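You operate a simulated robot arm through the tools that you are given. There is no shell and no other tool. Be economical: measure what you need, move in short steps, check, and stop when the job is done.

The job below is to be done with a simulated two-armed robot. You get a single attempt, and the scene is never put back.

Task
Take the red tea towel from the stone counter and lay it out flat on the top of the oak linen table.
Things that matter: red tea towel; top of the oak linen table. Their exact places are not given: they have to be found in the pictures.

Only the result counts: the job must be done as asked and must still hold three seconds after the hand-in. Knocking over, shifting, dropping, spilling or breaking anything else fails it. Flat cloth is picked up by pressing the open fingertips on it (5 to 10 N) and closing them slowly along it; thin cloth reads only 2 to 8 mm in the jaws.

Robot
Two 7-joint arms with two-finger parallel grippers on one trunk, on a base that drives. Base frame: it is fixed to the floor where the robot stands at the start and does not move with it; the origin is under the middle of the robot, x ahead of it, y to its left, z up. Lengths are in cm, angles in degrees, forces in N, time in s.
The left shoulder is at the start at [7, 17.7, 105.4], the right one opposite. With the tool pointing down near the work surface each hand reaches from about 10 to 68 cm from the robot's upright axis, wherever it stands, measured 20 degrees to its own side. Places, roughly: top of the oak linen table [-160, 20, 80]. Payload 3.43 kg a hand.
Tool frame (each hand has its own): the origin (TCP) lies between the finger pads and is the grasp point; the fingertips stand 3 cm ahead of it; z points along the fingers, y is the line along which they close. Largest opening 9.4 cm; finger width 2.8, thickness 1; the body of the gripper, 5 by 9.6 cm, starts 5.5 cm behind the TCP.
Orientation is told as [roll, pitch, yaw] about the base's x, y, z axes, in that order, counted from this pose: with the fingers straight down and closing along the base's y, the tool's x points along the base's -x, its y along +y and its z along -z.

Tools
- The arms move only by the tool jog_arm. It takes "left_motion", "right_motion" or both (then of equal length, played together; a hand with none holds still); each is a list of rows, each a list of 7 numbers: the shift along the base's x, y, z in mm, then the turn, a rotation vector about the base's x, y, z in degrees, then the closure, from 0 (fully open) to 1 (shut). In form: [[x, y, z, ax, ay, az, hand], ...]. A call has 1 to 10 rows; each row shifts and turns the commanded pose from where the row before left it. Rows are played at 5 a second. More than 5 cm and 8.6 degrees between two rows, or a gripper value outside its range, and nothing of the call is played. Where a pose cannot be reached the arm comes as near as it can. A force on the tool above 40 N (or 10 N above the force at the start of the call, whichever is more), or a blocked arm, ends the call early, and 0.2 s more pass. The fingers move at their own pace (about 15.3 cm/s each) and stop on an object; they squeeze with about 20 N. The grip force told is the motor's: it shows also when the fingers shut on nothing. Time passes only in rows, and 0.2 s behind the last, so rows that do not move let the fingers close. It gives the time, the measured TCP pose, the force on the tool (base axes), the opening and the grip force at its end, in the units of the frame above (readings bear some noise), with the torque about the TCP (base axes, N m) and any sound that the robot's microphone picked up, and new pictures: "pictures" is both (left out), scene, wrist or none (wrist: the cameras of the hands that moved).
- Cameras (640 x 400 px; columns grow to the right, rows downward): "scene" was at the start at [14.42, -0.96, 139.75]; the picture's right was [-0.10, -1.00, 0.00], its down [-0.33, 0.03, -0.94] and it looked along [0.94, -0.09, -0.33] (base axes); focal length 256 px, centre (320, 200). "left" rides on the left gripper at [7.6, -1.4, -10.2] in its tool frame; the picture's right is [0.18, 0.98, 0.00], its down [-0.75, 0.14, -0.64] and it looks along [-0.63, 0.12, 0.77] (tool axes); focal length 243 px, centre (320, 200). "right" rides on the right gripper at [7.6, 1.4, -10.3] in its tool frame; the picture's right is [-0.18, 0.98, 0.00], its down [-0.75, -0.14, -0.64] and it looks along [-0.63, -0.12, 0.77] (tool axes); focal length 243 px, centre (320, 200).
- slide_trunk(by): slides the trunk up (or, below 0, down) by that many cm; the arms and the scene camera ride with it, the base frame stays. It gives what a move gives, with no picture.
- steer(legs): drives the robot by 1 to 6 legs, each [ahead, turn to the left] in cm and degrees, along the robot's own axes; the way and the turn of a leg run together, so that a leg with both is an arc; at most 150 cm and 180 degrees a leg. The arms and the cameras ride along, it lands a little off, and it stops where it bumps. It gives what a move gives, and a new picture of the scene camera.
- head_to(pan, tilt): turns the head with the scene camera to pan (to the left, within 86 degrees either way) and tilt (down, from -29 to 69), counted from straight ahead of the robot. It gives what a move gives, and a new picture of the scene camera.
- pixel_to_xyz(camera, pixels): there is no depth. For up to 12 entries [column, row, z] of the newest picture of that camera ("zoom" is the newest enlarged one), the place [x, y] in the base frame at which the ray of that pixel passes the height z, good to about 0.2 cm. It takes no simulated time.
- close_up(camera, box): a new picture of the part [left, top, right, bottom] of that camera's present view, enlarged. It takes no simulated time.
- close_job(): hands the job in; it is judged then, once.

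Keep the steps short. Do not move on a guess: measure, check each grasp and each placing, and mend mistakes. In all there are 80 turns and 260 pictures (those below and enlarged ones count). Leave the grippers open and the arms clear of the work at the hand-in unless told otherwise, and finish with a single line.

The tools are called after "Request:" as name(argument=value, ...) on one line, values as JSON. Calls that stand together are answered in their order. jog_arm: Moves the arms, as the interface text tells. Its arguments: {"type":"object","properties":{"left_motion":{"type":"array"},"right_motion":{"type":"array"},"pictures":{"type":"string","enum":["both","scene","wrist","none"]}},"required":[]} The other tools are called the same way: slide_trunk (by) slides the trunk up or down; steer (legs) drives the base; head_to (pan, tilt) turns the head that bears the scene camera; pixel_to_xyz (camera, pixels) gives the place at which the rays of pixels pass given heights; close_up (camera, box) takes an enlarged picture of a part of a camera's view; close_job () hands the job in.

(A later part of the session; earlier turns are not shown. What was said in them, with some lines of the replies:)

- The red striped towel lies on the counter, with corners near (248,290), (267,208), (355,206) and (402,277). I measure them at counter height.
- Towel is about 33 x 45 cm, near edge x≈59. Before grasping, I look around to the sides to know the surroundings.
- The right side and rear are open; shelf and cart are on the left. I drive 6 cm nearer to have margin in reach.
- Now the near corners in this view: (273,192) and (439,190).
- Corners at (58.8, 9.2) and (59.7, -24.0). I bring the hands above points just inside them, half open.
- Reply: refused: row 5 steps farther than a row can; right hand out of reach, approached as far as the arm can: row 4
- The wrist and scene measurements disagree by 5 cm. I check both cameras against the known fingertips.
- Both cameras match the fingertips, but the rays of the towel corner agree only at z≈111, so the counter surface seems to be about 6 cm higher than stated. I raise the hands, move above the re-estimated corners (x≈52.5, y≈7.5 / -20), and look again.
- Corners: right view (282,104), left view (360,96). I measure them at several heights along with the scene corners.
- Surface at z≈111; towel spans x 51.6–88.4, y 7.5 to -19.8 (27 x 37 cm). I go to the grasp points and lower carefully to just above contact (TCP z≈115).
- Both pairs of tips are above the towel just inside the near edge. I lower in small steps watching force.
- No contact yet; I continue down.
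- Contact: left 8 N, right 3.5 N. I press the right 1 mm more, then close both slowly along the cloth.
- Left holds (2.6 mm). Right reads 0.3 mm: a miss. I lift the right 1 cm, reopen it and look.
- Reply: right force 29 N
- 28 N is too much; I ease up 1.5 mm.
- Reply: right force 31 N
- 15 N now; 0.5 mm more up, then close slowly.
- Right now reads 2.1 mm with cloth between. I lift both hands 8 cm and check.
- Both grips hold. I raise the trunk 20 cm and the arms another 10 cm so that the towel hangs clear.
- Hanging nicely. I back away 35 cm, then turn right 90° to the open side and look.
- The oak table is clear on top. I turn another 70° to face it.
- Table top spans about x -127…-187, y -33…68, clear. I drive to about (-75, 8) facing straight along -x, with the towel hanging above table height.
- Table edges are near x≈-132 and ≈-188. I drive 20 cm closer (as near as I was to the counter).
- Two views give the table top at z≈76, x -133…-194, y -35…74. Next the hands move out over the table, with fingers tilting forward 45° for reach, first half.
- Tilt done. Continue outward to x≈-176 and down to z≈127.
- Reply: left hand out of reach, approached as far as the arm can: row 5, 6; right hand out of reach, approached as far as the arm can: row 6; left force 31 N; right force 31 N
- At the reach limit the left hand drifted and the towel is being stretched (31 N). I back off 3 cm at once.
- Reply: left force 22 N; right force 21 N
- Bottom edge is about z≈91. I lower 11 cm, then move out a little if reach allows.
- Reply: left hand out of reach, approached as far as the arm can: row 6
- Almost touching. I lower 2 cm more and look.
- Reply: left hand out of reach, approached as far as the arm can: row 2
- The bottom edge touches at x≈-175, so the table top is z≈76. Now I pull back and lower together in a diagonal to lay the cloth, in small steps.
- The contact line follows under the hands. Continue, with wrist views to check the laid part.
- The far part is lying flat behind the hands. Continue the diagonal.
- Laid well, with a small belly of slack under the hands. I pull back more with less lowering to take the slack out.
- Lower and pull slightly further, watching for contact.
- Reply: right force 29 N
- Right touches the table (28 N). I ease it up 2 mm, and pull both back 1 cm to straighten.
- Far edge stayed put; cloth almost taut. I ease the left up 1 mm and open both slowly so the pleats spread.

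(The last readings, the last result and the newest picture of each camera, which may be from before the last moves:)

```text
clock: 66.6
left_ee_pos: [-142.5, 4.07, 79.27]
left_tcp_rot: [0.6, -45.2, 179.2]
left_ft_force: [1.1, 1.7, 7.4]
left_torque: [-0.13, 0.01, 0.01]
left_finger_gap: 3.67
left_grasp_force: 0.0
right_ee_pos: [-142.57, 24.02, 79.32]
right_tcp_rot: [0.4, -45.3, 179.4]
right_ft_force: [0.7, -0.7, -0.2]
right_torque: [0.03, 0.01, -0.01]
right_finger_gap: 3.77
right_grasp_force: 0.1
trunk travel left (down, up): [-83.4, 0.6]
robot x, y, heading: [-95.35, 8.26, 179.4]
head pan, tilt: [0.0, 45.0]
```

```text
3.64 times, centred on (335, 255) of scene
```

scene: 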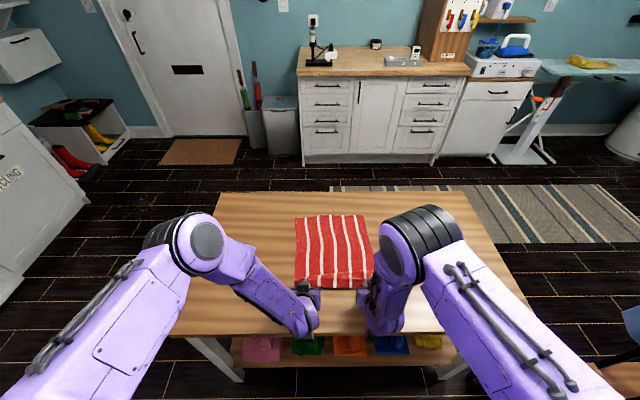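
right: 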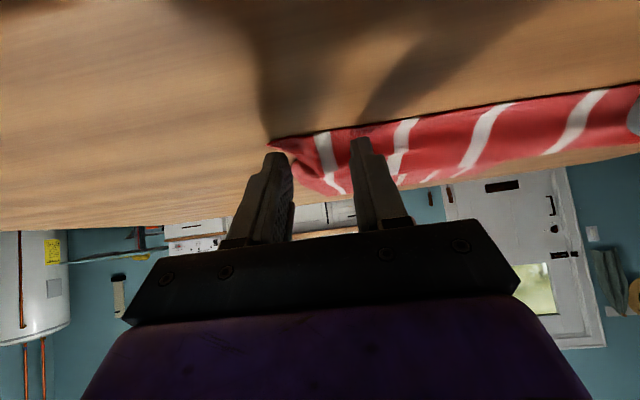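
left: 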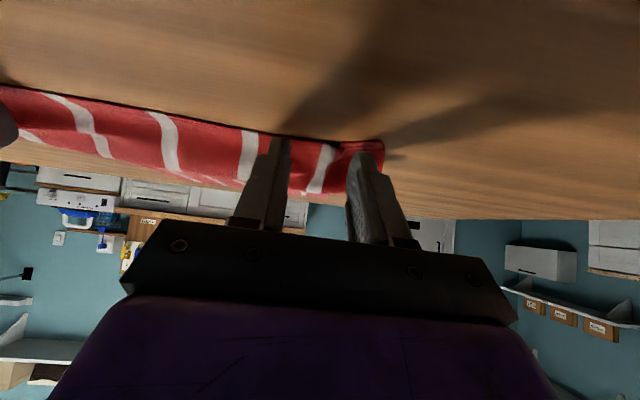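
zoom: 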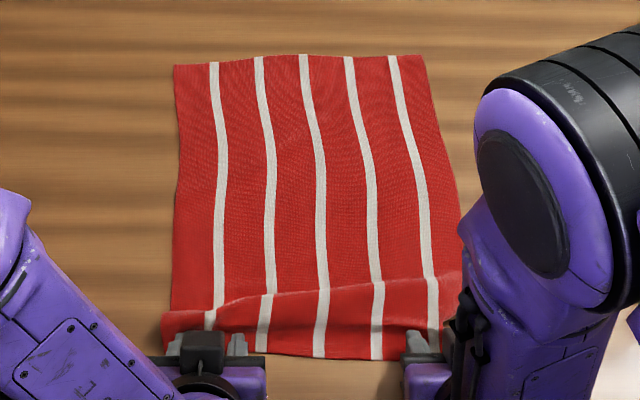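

Both released. I withdraw along the finger axis, back and up.

Request:
jog_arm(left_motion=[[10, 0, 10, 0, 0, 0, 0.6], [15, 0, 15, 0, 0, 0, 0.6], [30, 0, 30, 0, 0, 0, 0.6], [20, 0, 40, 0, 0, 0, 0.6], [0, 40, 30, 0, -8, 0, 0.6], [0, 0, 40, 0, -8, 0, 0.6]], right_motion=[[10, 0, 10, 0, 0, 0, 0.6], [15, 0, 15, 0, 0, 0, 0.6], [30, 0, 30, 0, 0, 0, 0.6], [20, 0, 40, 0, 0, 0, 0.6], [0, 40, 30, 0, -8, 0, 0.6], [0, 40, 30, 0, -8, 0, 0.6]], pictures="both")

Request:
close_up(camera="scene", box=[250, 195, 420, 320])

```text
clock: 68.0
left_ee_pos: [-135.25, 8.33, 95.57]
left_tcp_rot: [0.5, -29.2, 179.3]
left_ft_force: [-0.1, -0.4, -0.2]
left_torque: [0.02, 0.0, 0.03]
left_finger_gap: 3.78
left_grasp_force: 0.1
right_ee_pos: [-134.92, 31.95, 94.93]
right_tcp_rot: [0.4, -29.2, 179.5]
right_ft_force: [0.2, 0.3, -0.1]
right_torque: [-0.02, 0.02, -0.02]
right_finger_gap: 3.77
right_grasp_force: 0.0
trunk travel left (down, up): [-83.4, 0.6]
robot x, y, heading: [-95.25, 8.7, 179.6]
head pan, tilt: [0.0, 45.0]
```

scene: 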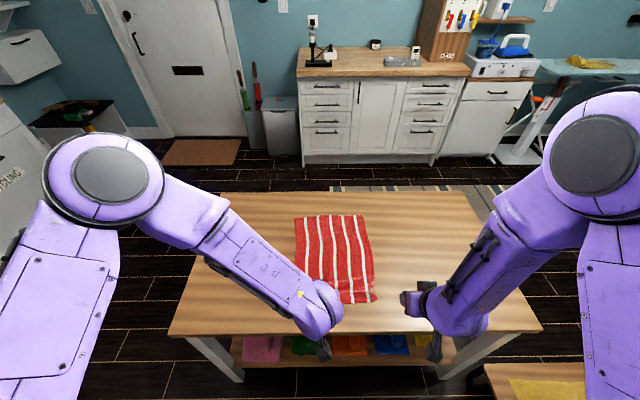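
right: 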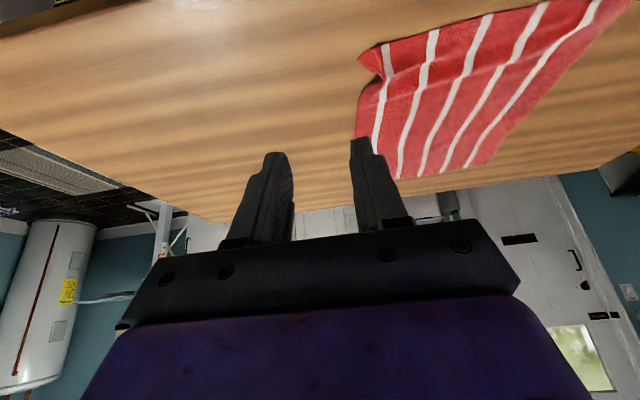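
left: 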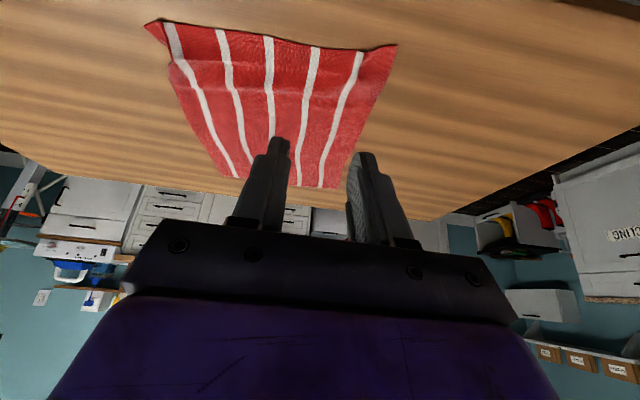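

```text
3.20 times, centred on (335, 258) of scene
```

zoom: 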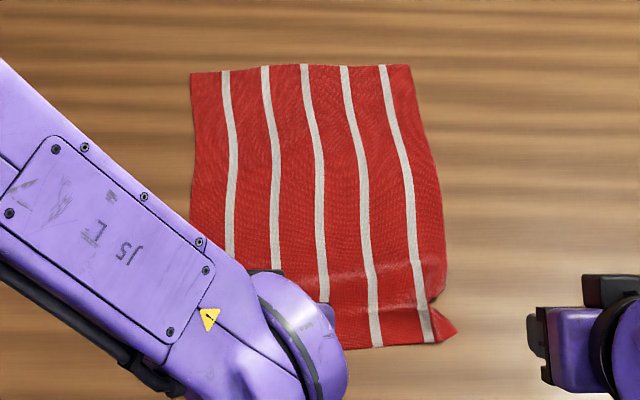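

Nearly flat. I move the left arm away to its side to see the near-left corner, and zoom.

Request:
jog_arm(left_motion=[[0, 0, 40, 0, -7, 0, 0.6], [0, -40, 20, 0, -7, 0, 0.6], [0, -45, 0, 0, -8, 0, 0.6], [0, -45, 0, 0, -7, 0, 0.6], [0, -45, 0, 0, 0, 0, 0.6]], right_motion=[[0, 0, 40, 0, -7, 0, 0.6], [0, 40, 20, 0, -7, 0, 0.6], [0, 10, 0, 0, -8, 0, 0.6], [0, 10, 0, 0, -7, 0, 0.6], [0, 0, 0, 0, 0, 0, 0.6]], pictures="scene")

Request:
close_up(camera="scene", box=[260, 200, 410, 320])

```text
clock: 69.2
left_ee_pos: [-134.79, -9.44, 101.79]
left_tcp_rot: [-0.1, -0.2, 179.5]
left_ft_force: [0.5, -0.3, -0.2]
left_torque: [0.02, 0.04, 0.01]
left_finger_gap: 3.77
left_grasp_force: 0.1
right_ee_pos: [-134.9, 38.19, 100.88]
right_tcp_rot: [0.1, -0.3, 179.8]
right_ft_force: [0.2, -0.9, 1.0]
right_torque: [0.02, 0.03, 0.02]
right_finger_gap: 3.78
right_grasp_force: 0.0
trunk travel left (down, up): [-83.4, 0.6]
robot x, y, heading: [-95.28, 8.34, 179.6]
head pan, tilt: [0.0, 45.0]
```

scene: 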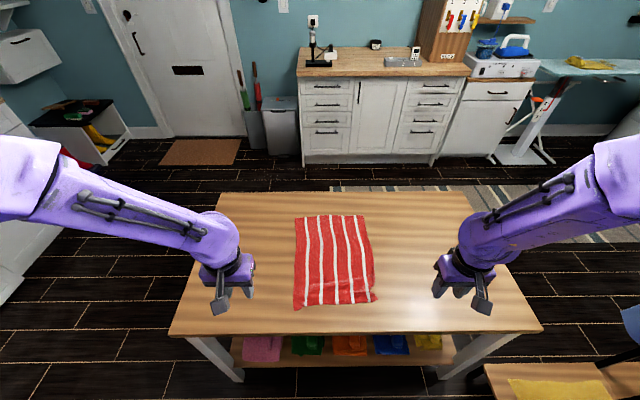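

```text
3.33 times, centred on (335, 260) of scene
```

zoom: 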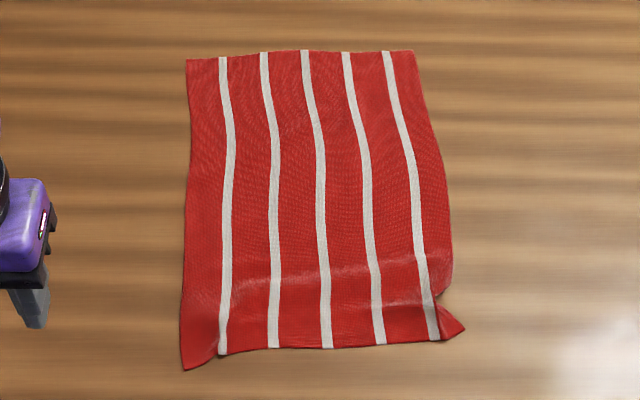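

Request:
close_up(camera="right", box=[0, 0, 640, 400])

Request:
close_up(camera="left", box=[0, 0, 640, 400])

Request:
pixel_to_xyz(camera="scene", pixels=[[314.6, 311, 76], [375, 294, 76], [377, 299, 76], [391, 288, 77], [399.5, 299, 76], [316, 217.4, 76], [384, 215, 76], [392, 302, 76]])

```text
1.00 times, centred on (320, 200) of right
```

zoom: 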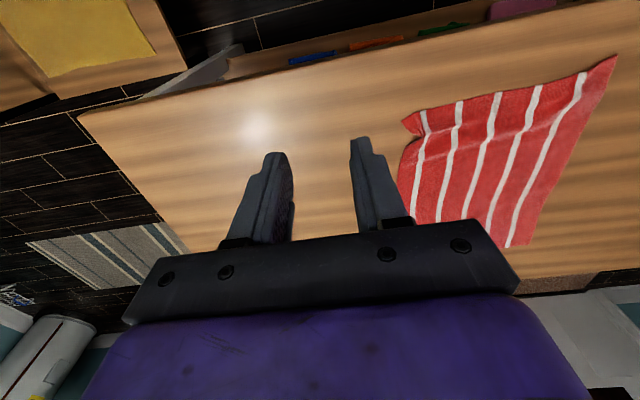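

```text
1.00 times, centred on (320, 200) of left
```

zoom: 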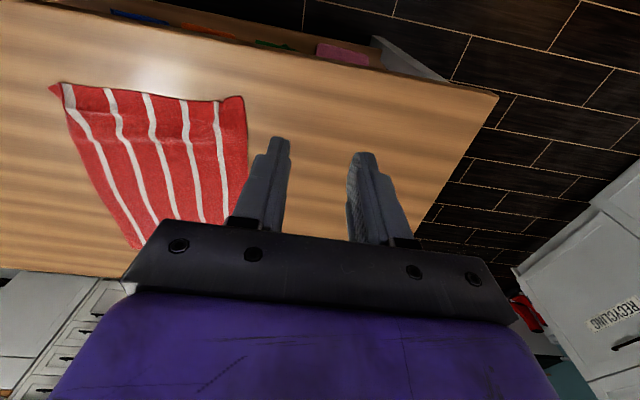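

```text
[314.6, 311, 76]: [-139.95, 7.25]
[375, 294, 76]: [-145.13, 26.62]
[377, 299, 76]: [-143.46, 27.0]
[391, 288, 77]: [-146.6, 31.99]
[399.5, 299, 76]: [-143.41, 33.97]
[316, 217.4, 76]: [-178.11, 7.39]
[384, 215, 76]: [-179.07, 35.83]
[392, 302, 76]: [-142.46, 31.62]
```

Full extent is about 37 x 27 cm, but the near-right corner lags ~2 cm with a small wrinkle. I'll press there with closed right fingertips and drag it toward the robot.

Request:
jog_arm(right_motion=[[-30, -36, 0, 0, 0, 0, 1], [-30, -36, 0, 0, 0, 0, 1], [-30, -36, 0, 0, 0, 0, 1], [-12, -19, -20, 0, 0, 0, 1], [0, 0, -50, 0, 0, 0, 1], [0, 0, -50, 0, 0, 0, 1], [0, 0, -50, 0, 0, 0, 1], [0, 0, -20, 0, 0, 0, 1], [0, 0, 0, 0, 0, 0, 1]], pictures="both")

Request:
close_up(camera="scene", box=[300, 240, 420, 320])

```text
clock: 71.2
left_ee_pos: [-135.13, -9.57, 101.54]
left_tcp_rot: [0.0, 0.0, 179.4]
left_ft_force: [0.7, 0.3, -0.8]
left_torque: [-0.01, 0.0, 0.03]
left_finger_gap: 3.77
left_grasp_force: 0.1
right_ee_pos: [-145.35, 25.33, 81.8]
right_tcp_rot: [0.1, -0.3, 179.7]
right_ft_force: [1.0, -0.4, 0.7]
right_torque: [-0.01, -0.02, 0.0]
right_finger_gap: 0.0
right_grasp_force: 19.7
trunk travel left (down, up): [-83.4, 0.6]
robot x, y, heading: [-95.47, 8.53, 179.6]
head pan, tilt: [0.0, 45.0]
```

scene: 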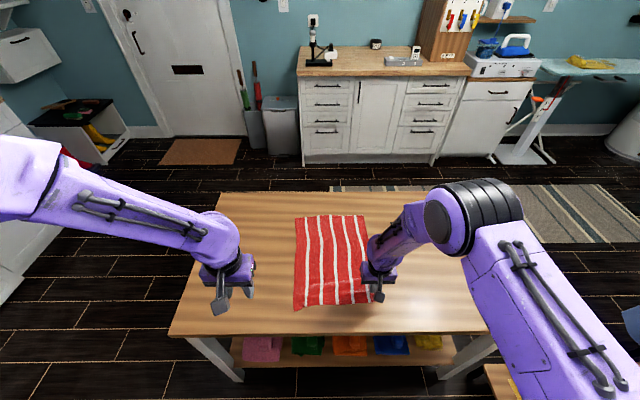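
right: 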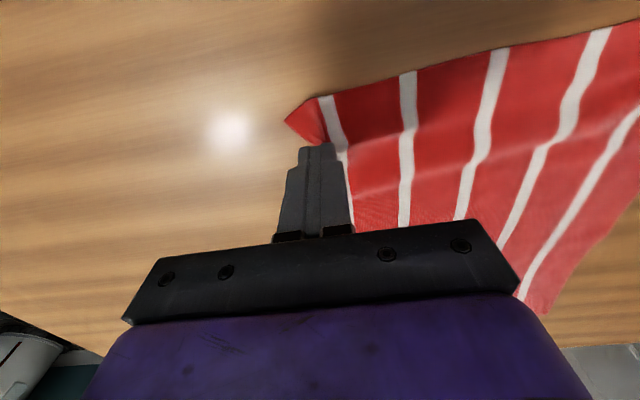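

```text
5.00 times, centred on (360, 280) of scene
```

zoom: 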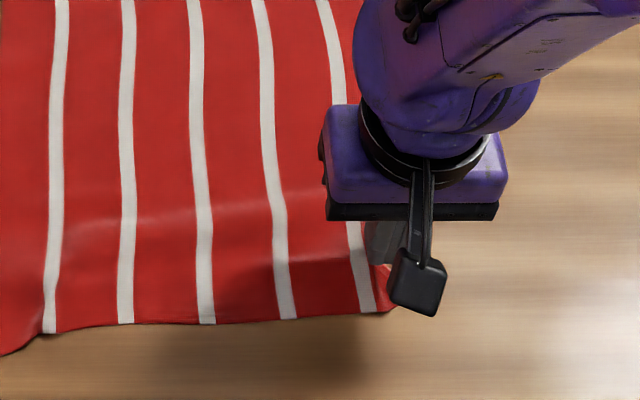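

Request:
pixel_to_xyz(camera="right", pixels=[[286, 122, 76.3], [322, 97, 76.2], [400, 75, 76.2], [320, 143, 76.5], [400, 130, 76.5], [345, 150, 76.5]])

```text
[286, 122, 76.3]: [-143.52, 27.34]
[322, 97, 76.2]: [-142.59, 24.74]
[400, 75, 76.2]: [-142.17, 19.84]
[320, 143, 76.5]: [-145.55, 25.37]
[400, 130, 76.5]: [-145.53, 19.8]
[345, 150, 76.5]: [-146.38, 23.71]
```

Press point should be on the flap between wrinkle and edge: (-144.1, 25). I shift, then lower to contact.

Request:
jog_arm(right_motion=[[12, -3, 0, 0, 0, 0, 1], [0, 0, -12, 0, 0, 0, 1], [0, 0, -8, 0, 0, 0, 1], [0, 0, -4, 0, 0, 0, 1], [0, 0, -3, 0, 0, 0, 1], [0, 0, 0, 0, 0, 0, 1]], pictures="none")

```text
clock: 72.6
left_ee_pos: [-134.95, -9.52, 101.71]
left_tcp_rot: [0.0, -0.1, 179.4]
left_ft_force: [0.2, 0.5, 0.3]
left_torque: [0.02, -0.01, 0.0]
left_finger_gap: 3.76
left_grasp_force: 0.2
right_ee_pos: [-144.1, 25.07, 79.3]
right_tcp_rot: [0.0, -0.5, 179.7]
right_ft_force: [0.5, 1.4, 13.5]
right_torque: [0.0, 0.13, -0.02]
right_finger_gap: 0.0
right_grasp_force: 19.9
trunk travel left (down, up): [-83.4, 0.6]
robot x, y, heading: [-95.26, 8.36, 179.9]
head pan, tilt: [0.0, 45.0]
```

Contact at 13 N. I drag 1.5 cm toward the robot and slightly outward, then lift.

Request:
jog_arm(right_motion=[[4, 1, 0, 0, 0, 0, 1], [4, 1, 0, 0, 0, 0, 1], [4, 1, 0, 0, 0, 0, 1], [4, 1, 0, 0, 0, 0, 1], [0, 0, 0, 0, 0, 0, 1], [0, 0, 10, 0, 0, 0, 1], [0, 0, 40, 0, 0, 0, 1], [20, 40, 20, 0, 0, 0, 1], [0, 45, 10, 0, 0, 0, 1]], pictures="wrist")

Request:
close_up(camera="scene", box=[240, 200, 432, 320])

```text
clock: 74.6
left_ee_pos: [-135.18, -9.29, 101.62]
left_tcp_rot: [0.1, -0.1, 179.3]
left_ft_force: [-0.3, 1.0, 0.1]
left_torque: [-0.05, -0.01, 0.0]
left_finger_gap: 3.73
left_grasp_force: 0.0
right_ee_pos: [-140.22, 34.08, 86.95]
right_tcp_rot: [0.3, -0.2, 179.7]
right_ft_force: [0.0, 0.2, 0.0]
right_torque: [-0.04, -0.02, 0.0]
right_finger_gap: 0.0
right_grasp_force: 19.7
trunk travel left (down, up): [-83.4, 0.6]
robot x, y, heading: [-95.32, 8.26, 179.5]
head pan, tilt: [0.0, 45.0]
```

right: 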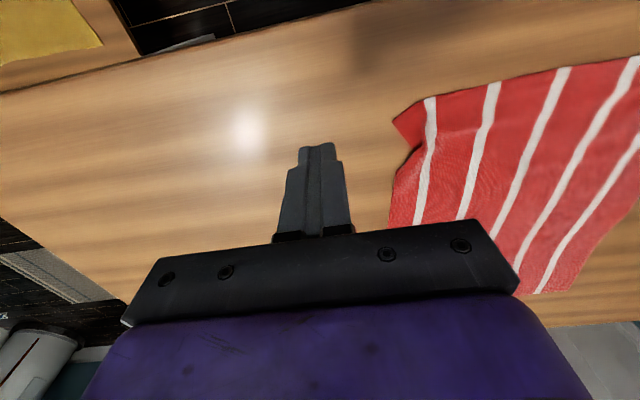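

```text
3.33 times, centred on (336, 260) of scene
```

zoom: 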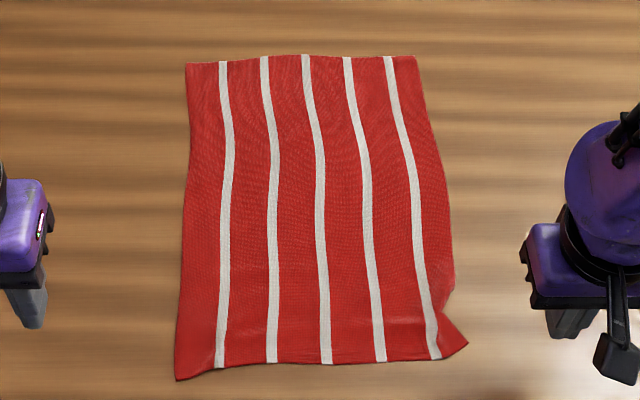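

Much flatter. I zoom in on the two near corners.

Request:
close_up(camera="scene", box=[340, 265, 404, 320])

Request:
close_up(camera="right", box=[360, 50, 520, 220])

Request:
close_up(camera="left", box=[30, 60, 270, 220])

```text
7.27 times, centred on (372, 292) of scene
```

zoom: 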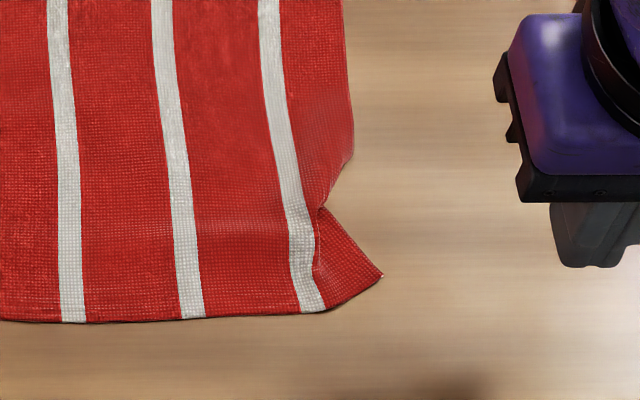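

```text
2.35 times, centred on (440, 135) of right
```

zoom: 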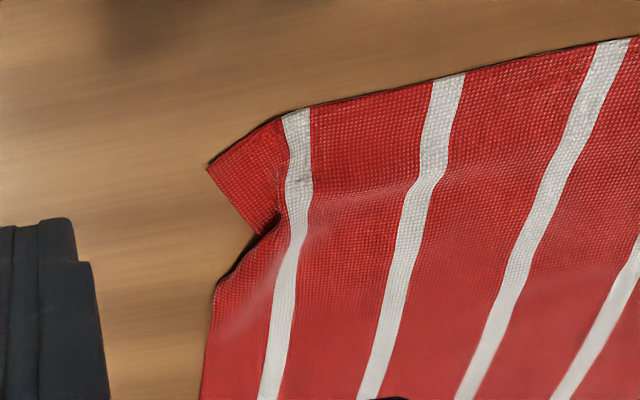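

```text
2.50 times, centred on (150, 140) of left
```

zoom: 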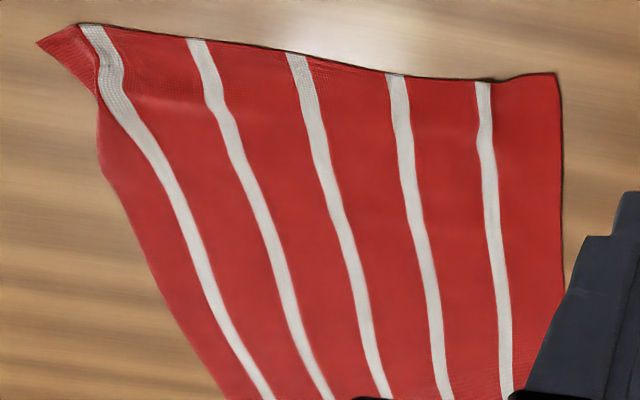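

A small kink remains at the right corner. I measure it for one more press-and-drag on the corner itself.

Request:
pixel_to_xyz(camera="zoom", pixels=[[480, 85, 76.3]])

Request:
pixel_to_xyz(camera="scene", pixels=[[380.2, 302.5, 76.2], [372, 292.5, 76.2], [376.5, 286.5, 76.4], [371, 307, 76.2]])

Request:
jog_arm(right_motion=[[0, 0, 0, 0, 0, 0, 1]], pictures="none")

```text
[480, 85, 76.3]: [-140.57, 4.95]
```

```text
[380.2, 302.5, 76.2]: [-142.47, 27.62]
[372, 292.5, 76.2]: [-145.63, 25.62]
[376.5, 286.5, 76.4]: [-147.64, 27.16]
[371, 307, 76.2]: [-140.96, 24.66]
```

```text
clock: 75.0
left_ee_pos: [-135.14, -9.5, 101.63]
left_tcp_rot: [-0.1, -0.1, 179.5]
left_ft_force: [-0.1, -0.2, 0.1]
left_torque: [0.02, 0.01, -0.03]
left_finger_gap: 3.78
left_grasp_force: 0.0
right_ee_pos: [-140.27, 33.87, 87.01]
right_tcp_rot: [0.1, -0.3, 179.7]
right_ft_force: [0.5, -0.9, 0.4]
right_torque: [0.03, -0.01, -0.01]
right_finger_gap: 0.01
right_grasp_force: 20.2
trunk travel left (down, up): [-83.4, 0.6]
robot x, y, heading: [-95.5, 8.44, 179.5]
head pan, tilt: [0.0, 45.0]
```

Request:
jog_arm(right_motion=[[-12, -38, 0, 0, 0, 0, 1], [-11, -38, 0, 0, 0, 0, 1], [0, 0, -40, 0, 0, 0, 1], [0, 0, -30, 0, 0, 0, 1], [0, 0, -4, 0, 0, 0, 1], [0, 0, -4, 0, 0, 0, 1], [0, 0, 0, 0, 0, 0, 1]], pictures="none")

```text
clock: 76.6
left_ee_pos: [-135.13, -9.47, 101.61]
left_tcp_rot: [0.1, -0.1, 179.5]
left_ft_force: [0.2, -0.5, -0.9]
left_torque: [-0.04, 0.0, -0.02]
left_finger_gap: 3.76
left_grasp_force: 0.1
right_ee_pos: [-142.71, 26.3, 79.19]
right_tcp_rot: [-0.1, -0.2, 179.7]
right_ft_force: [0.9, -0.2, -0.7]
right_torque: [0.0, -0.01, -0.03]
right_finger_gap: 0.01
right_grasp_force: 20.0
trunk travel left (down, up): [-83.4, 0.6]
robot x, y, heading: [-95.15, 8.43, 179.4]
head pan, tilt: [0.0, 45.0]
```

No contact yet; 2 mm lower, then drag and lift.

Request:
jog_arm(right_motion=[[0, 0, -1.5, 0, 0, 0, 1], [0, 0, -0.5, 0, 0, 0, 1], [4, 1, 0, 0, 0, 0, 1], [4, 1, 0, 0, 0, 0, 1], [4, 0, 0, 0, 0, 0, 1], [0, 0, 0, 0, 0, 0, 1]], pictures="none")

Request:
jog_arm(right_motion=[[0, 0, 10, 0, 0, 0, 1], [0, 0, 40, 0, 0, 0, 1], [0, 45, 20, 0, 0, 0, 1], [0, 45, 10, 0, 0, 0, 1], [0, 0, 0, 0, 0, 0, 1]], pictures="none")

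Request:
close_up(camera="scene", box=[340, 265, 404, 320])

Request:
close_up(camera="scene", box=[240, 200, 432, 320])

```text
clock: 78.0
left_ee_pos: [-135.05, -9.45, 101.51]
left_tcp_rot: [0.0, -0.1, 179.5]
left_ft_force: [-0.7, -1.0, 0.0]
left_torque: [-0.02, -0.03, 0.04]
left_finger_gap: 3.76
left_grasp_force: 0.1
right_ee_pos: [-141.57, 26.66, 79.22]
right_tcp_rot: [0.0, -0.2, 179.7]
right_ft_force: [-3.9, 0.9, 12.9]
right_torque: [0.0, 0.06, -0.03]
right_finger_gap: 0.01
right_grasp_force: 20.0
trunk travel left (down, up): [-83.4, 0.6]
robot x, y, heading: [-95.69, 8.59, 179.5]
head pan, tilt: [0.0, 45.0]
```

```text
clock: 79.2
left_ee_pos: [-135.21, -9.52, 101.55]
left_tcp_rot: [-0.1, -0.1, 179.5]
left_ft_force: [-0.8, -0.9, 0.2]
left_torque: [0.01, -0.01, -0.01]
left_finger_gap: 3.76
left_grasp_force: 0.1
right_ee_pos: [-141.51, 35.41, 87.01]
right_tcp_rot: [-0.1, -0.2, 179.7]
right_ft_force: [-0.3, -0.2, 0.1]
right_torque: [-0.01, 0.0, 0.0]
right_finger_gap: 0.0
right_grasp_force: 20.3
trunk travel left (down, up): [-83.4, 0.6]
robot x, y, heading: [-95.76, 8.73, 179.3]
head pan, tilt: [0.0, 45.0]
```

```text
7.27 times, centred on (372, 292) of scene
```

zoom: 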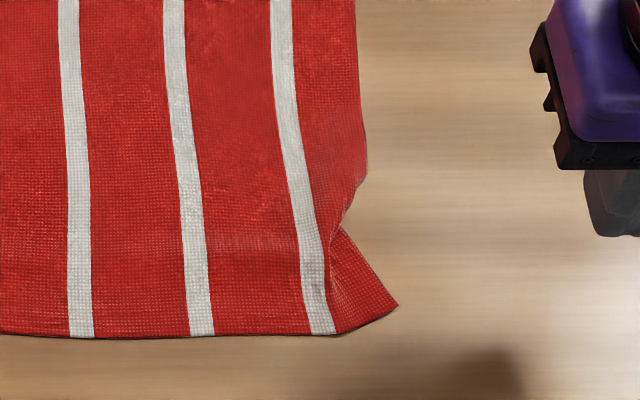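

```text
3.33 times, centred on (336, 260) of scene
```

zoom: 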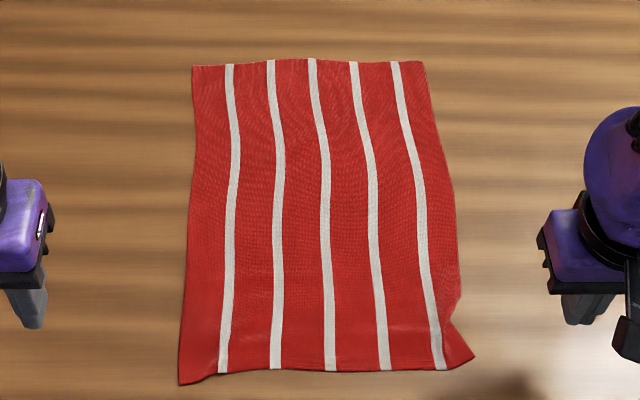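

The towel is flat and well within the table top. I raise and open the hands, then back the robot away.

Request:
jog_arm(left_motion=[[0, 0, 40, 0, 0, 0, 0], [0, 0, 40, 0, 0, 0, 0], [0, 0, 30, 0, 0, 0, 0]], right_motion=[[0, 0, 45, 0, 0, 0, 1], [0, 0, 45, 0, 0, 0, 0], [0, 0, 45, 0, 0, 0, 0]], pictures="none")

Request:
steer(legs=[[-25, 0]])

```text
clock: 80.0
left_ee_pos: [-134.95, -9.56, 112.75]
left_tcp_rot: [-0.2, -0.1, 179.6]
left_ft_force: [-0.3, -0.6, 0.1]
left_torque: [0.02, 0.04, -0.02]
left_finger_gap: 9.39
left_grasp_force: 0.1
right_ee_pos: [-141.53, 35.43, 100.69]
right_tcp_rot: [0.1, -0.2, 179.8]
right_ft_force: [-0.3, -0.2, 0.3]
right_torque: [0.03, -0.02, 0.02]
right_finger_gap: 9.37
right_grasp_force: 0.2
trunk travel left (down, up): [-83.4, 0.6]
robot x, y, heading: [-95.27, 8.76, 179.6]
head pan, tilt: [0.0, 45.0]
```

```text
clock: 81.8
left_ee_pos: [-110.29, -9.79, 112.54]
left_tcp_rot: [0.0, 0.0, 179.5]
left_ft_force: [0.2, 0.3, 0.0]
left_torque: [0.0, -0.03, 0.0]
left_finger_gap: 9.42
left_grasp_force: 0.0
right_ee_pos: [-116.88, 35.28, 100.47]
right_tcp_rot: [0.2, -0.1, 179.7]
right_ft_force: [0.1, -0.7, 0.0]
right_torque: [0.0, -0.01, 0.02]
right_finger_gap: 9.41
right_grasp_force: 0.1
trunk travel left (down, up): [-83.4, 0.6]
robot x, y, heading: [-70.61, 8.67, 179.7]
head pan, tilt: [0.0, 45.0]
```

scene: 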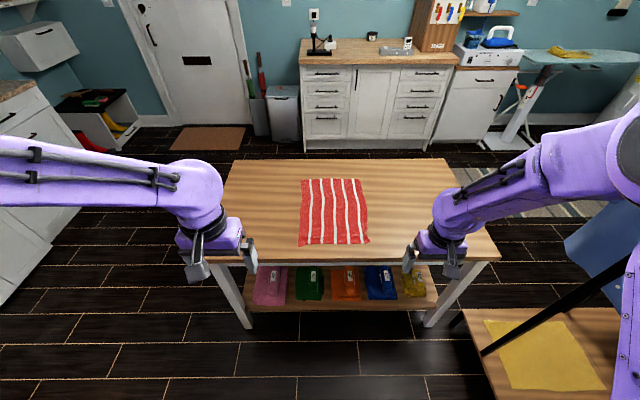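

The towel lies flat on the table, the hands are open and clear, and nothing else was disturbed. I hand in.

Request:
close_job()

```text
The job is handed in.
```

The red tea towel is laid out flat on the top of the oak linen table, apart from a slight kink at one corner, and the job is handed in.
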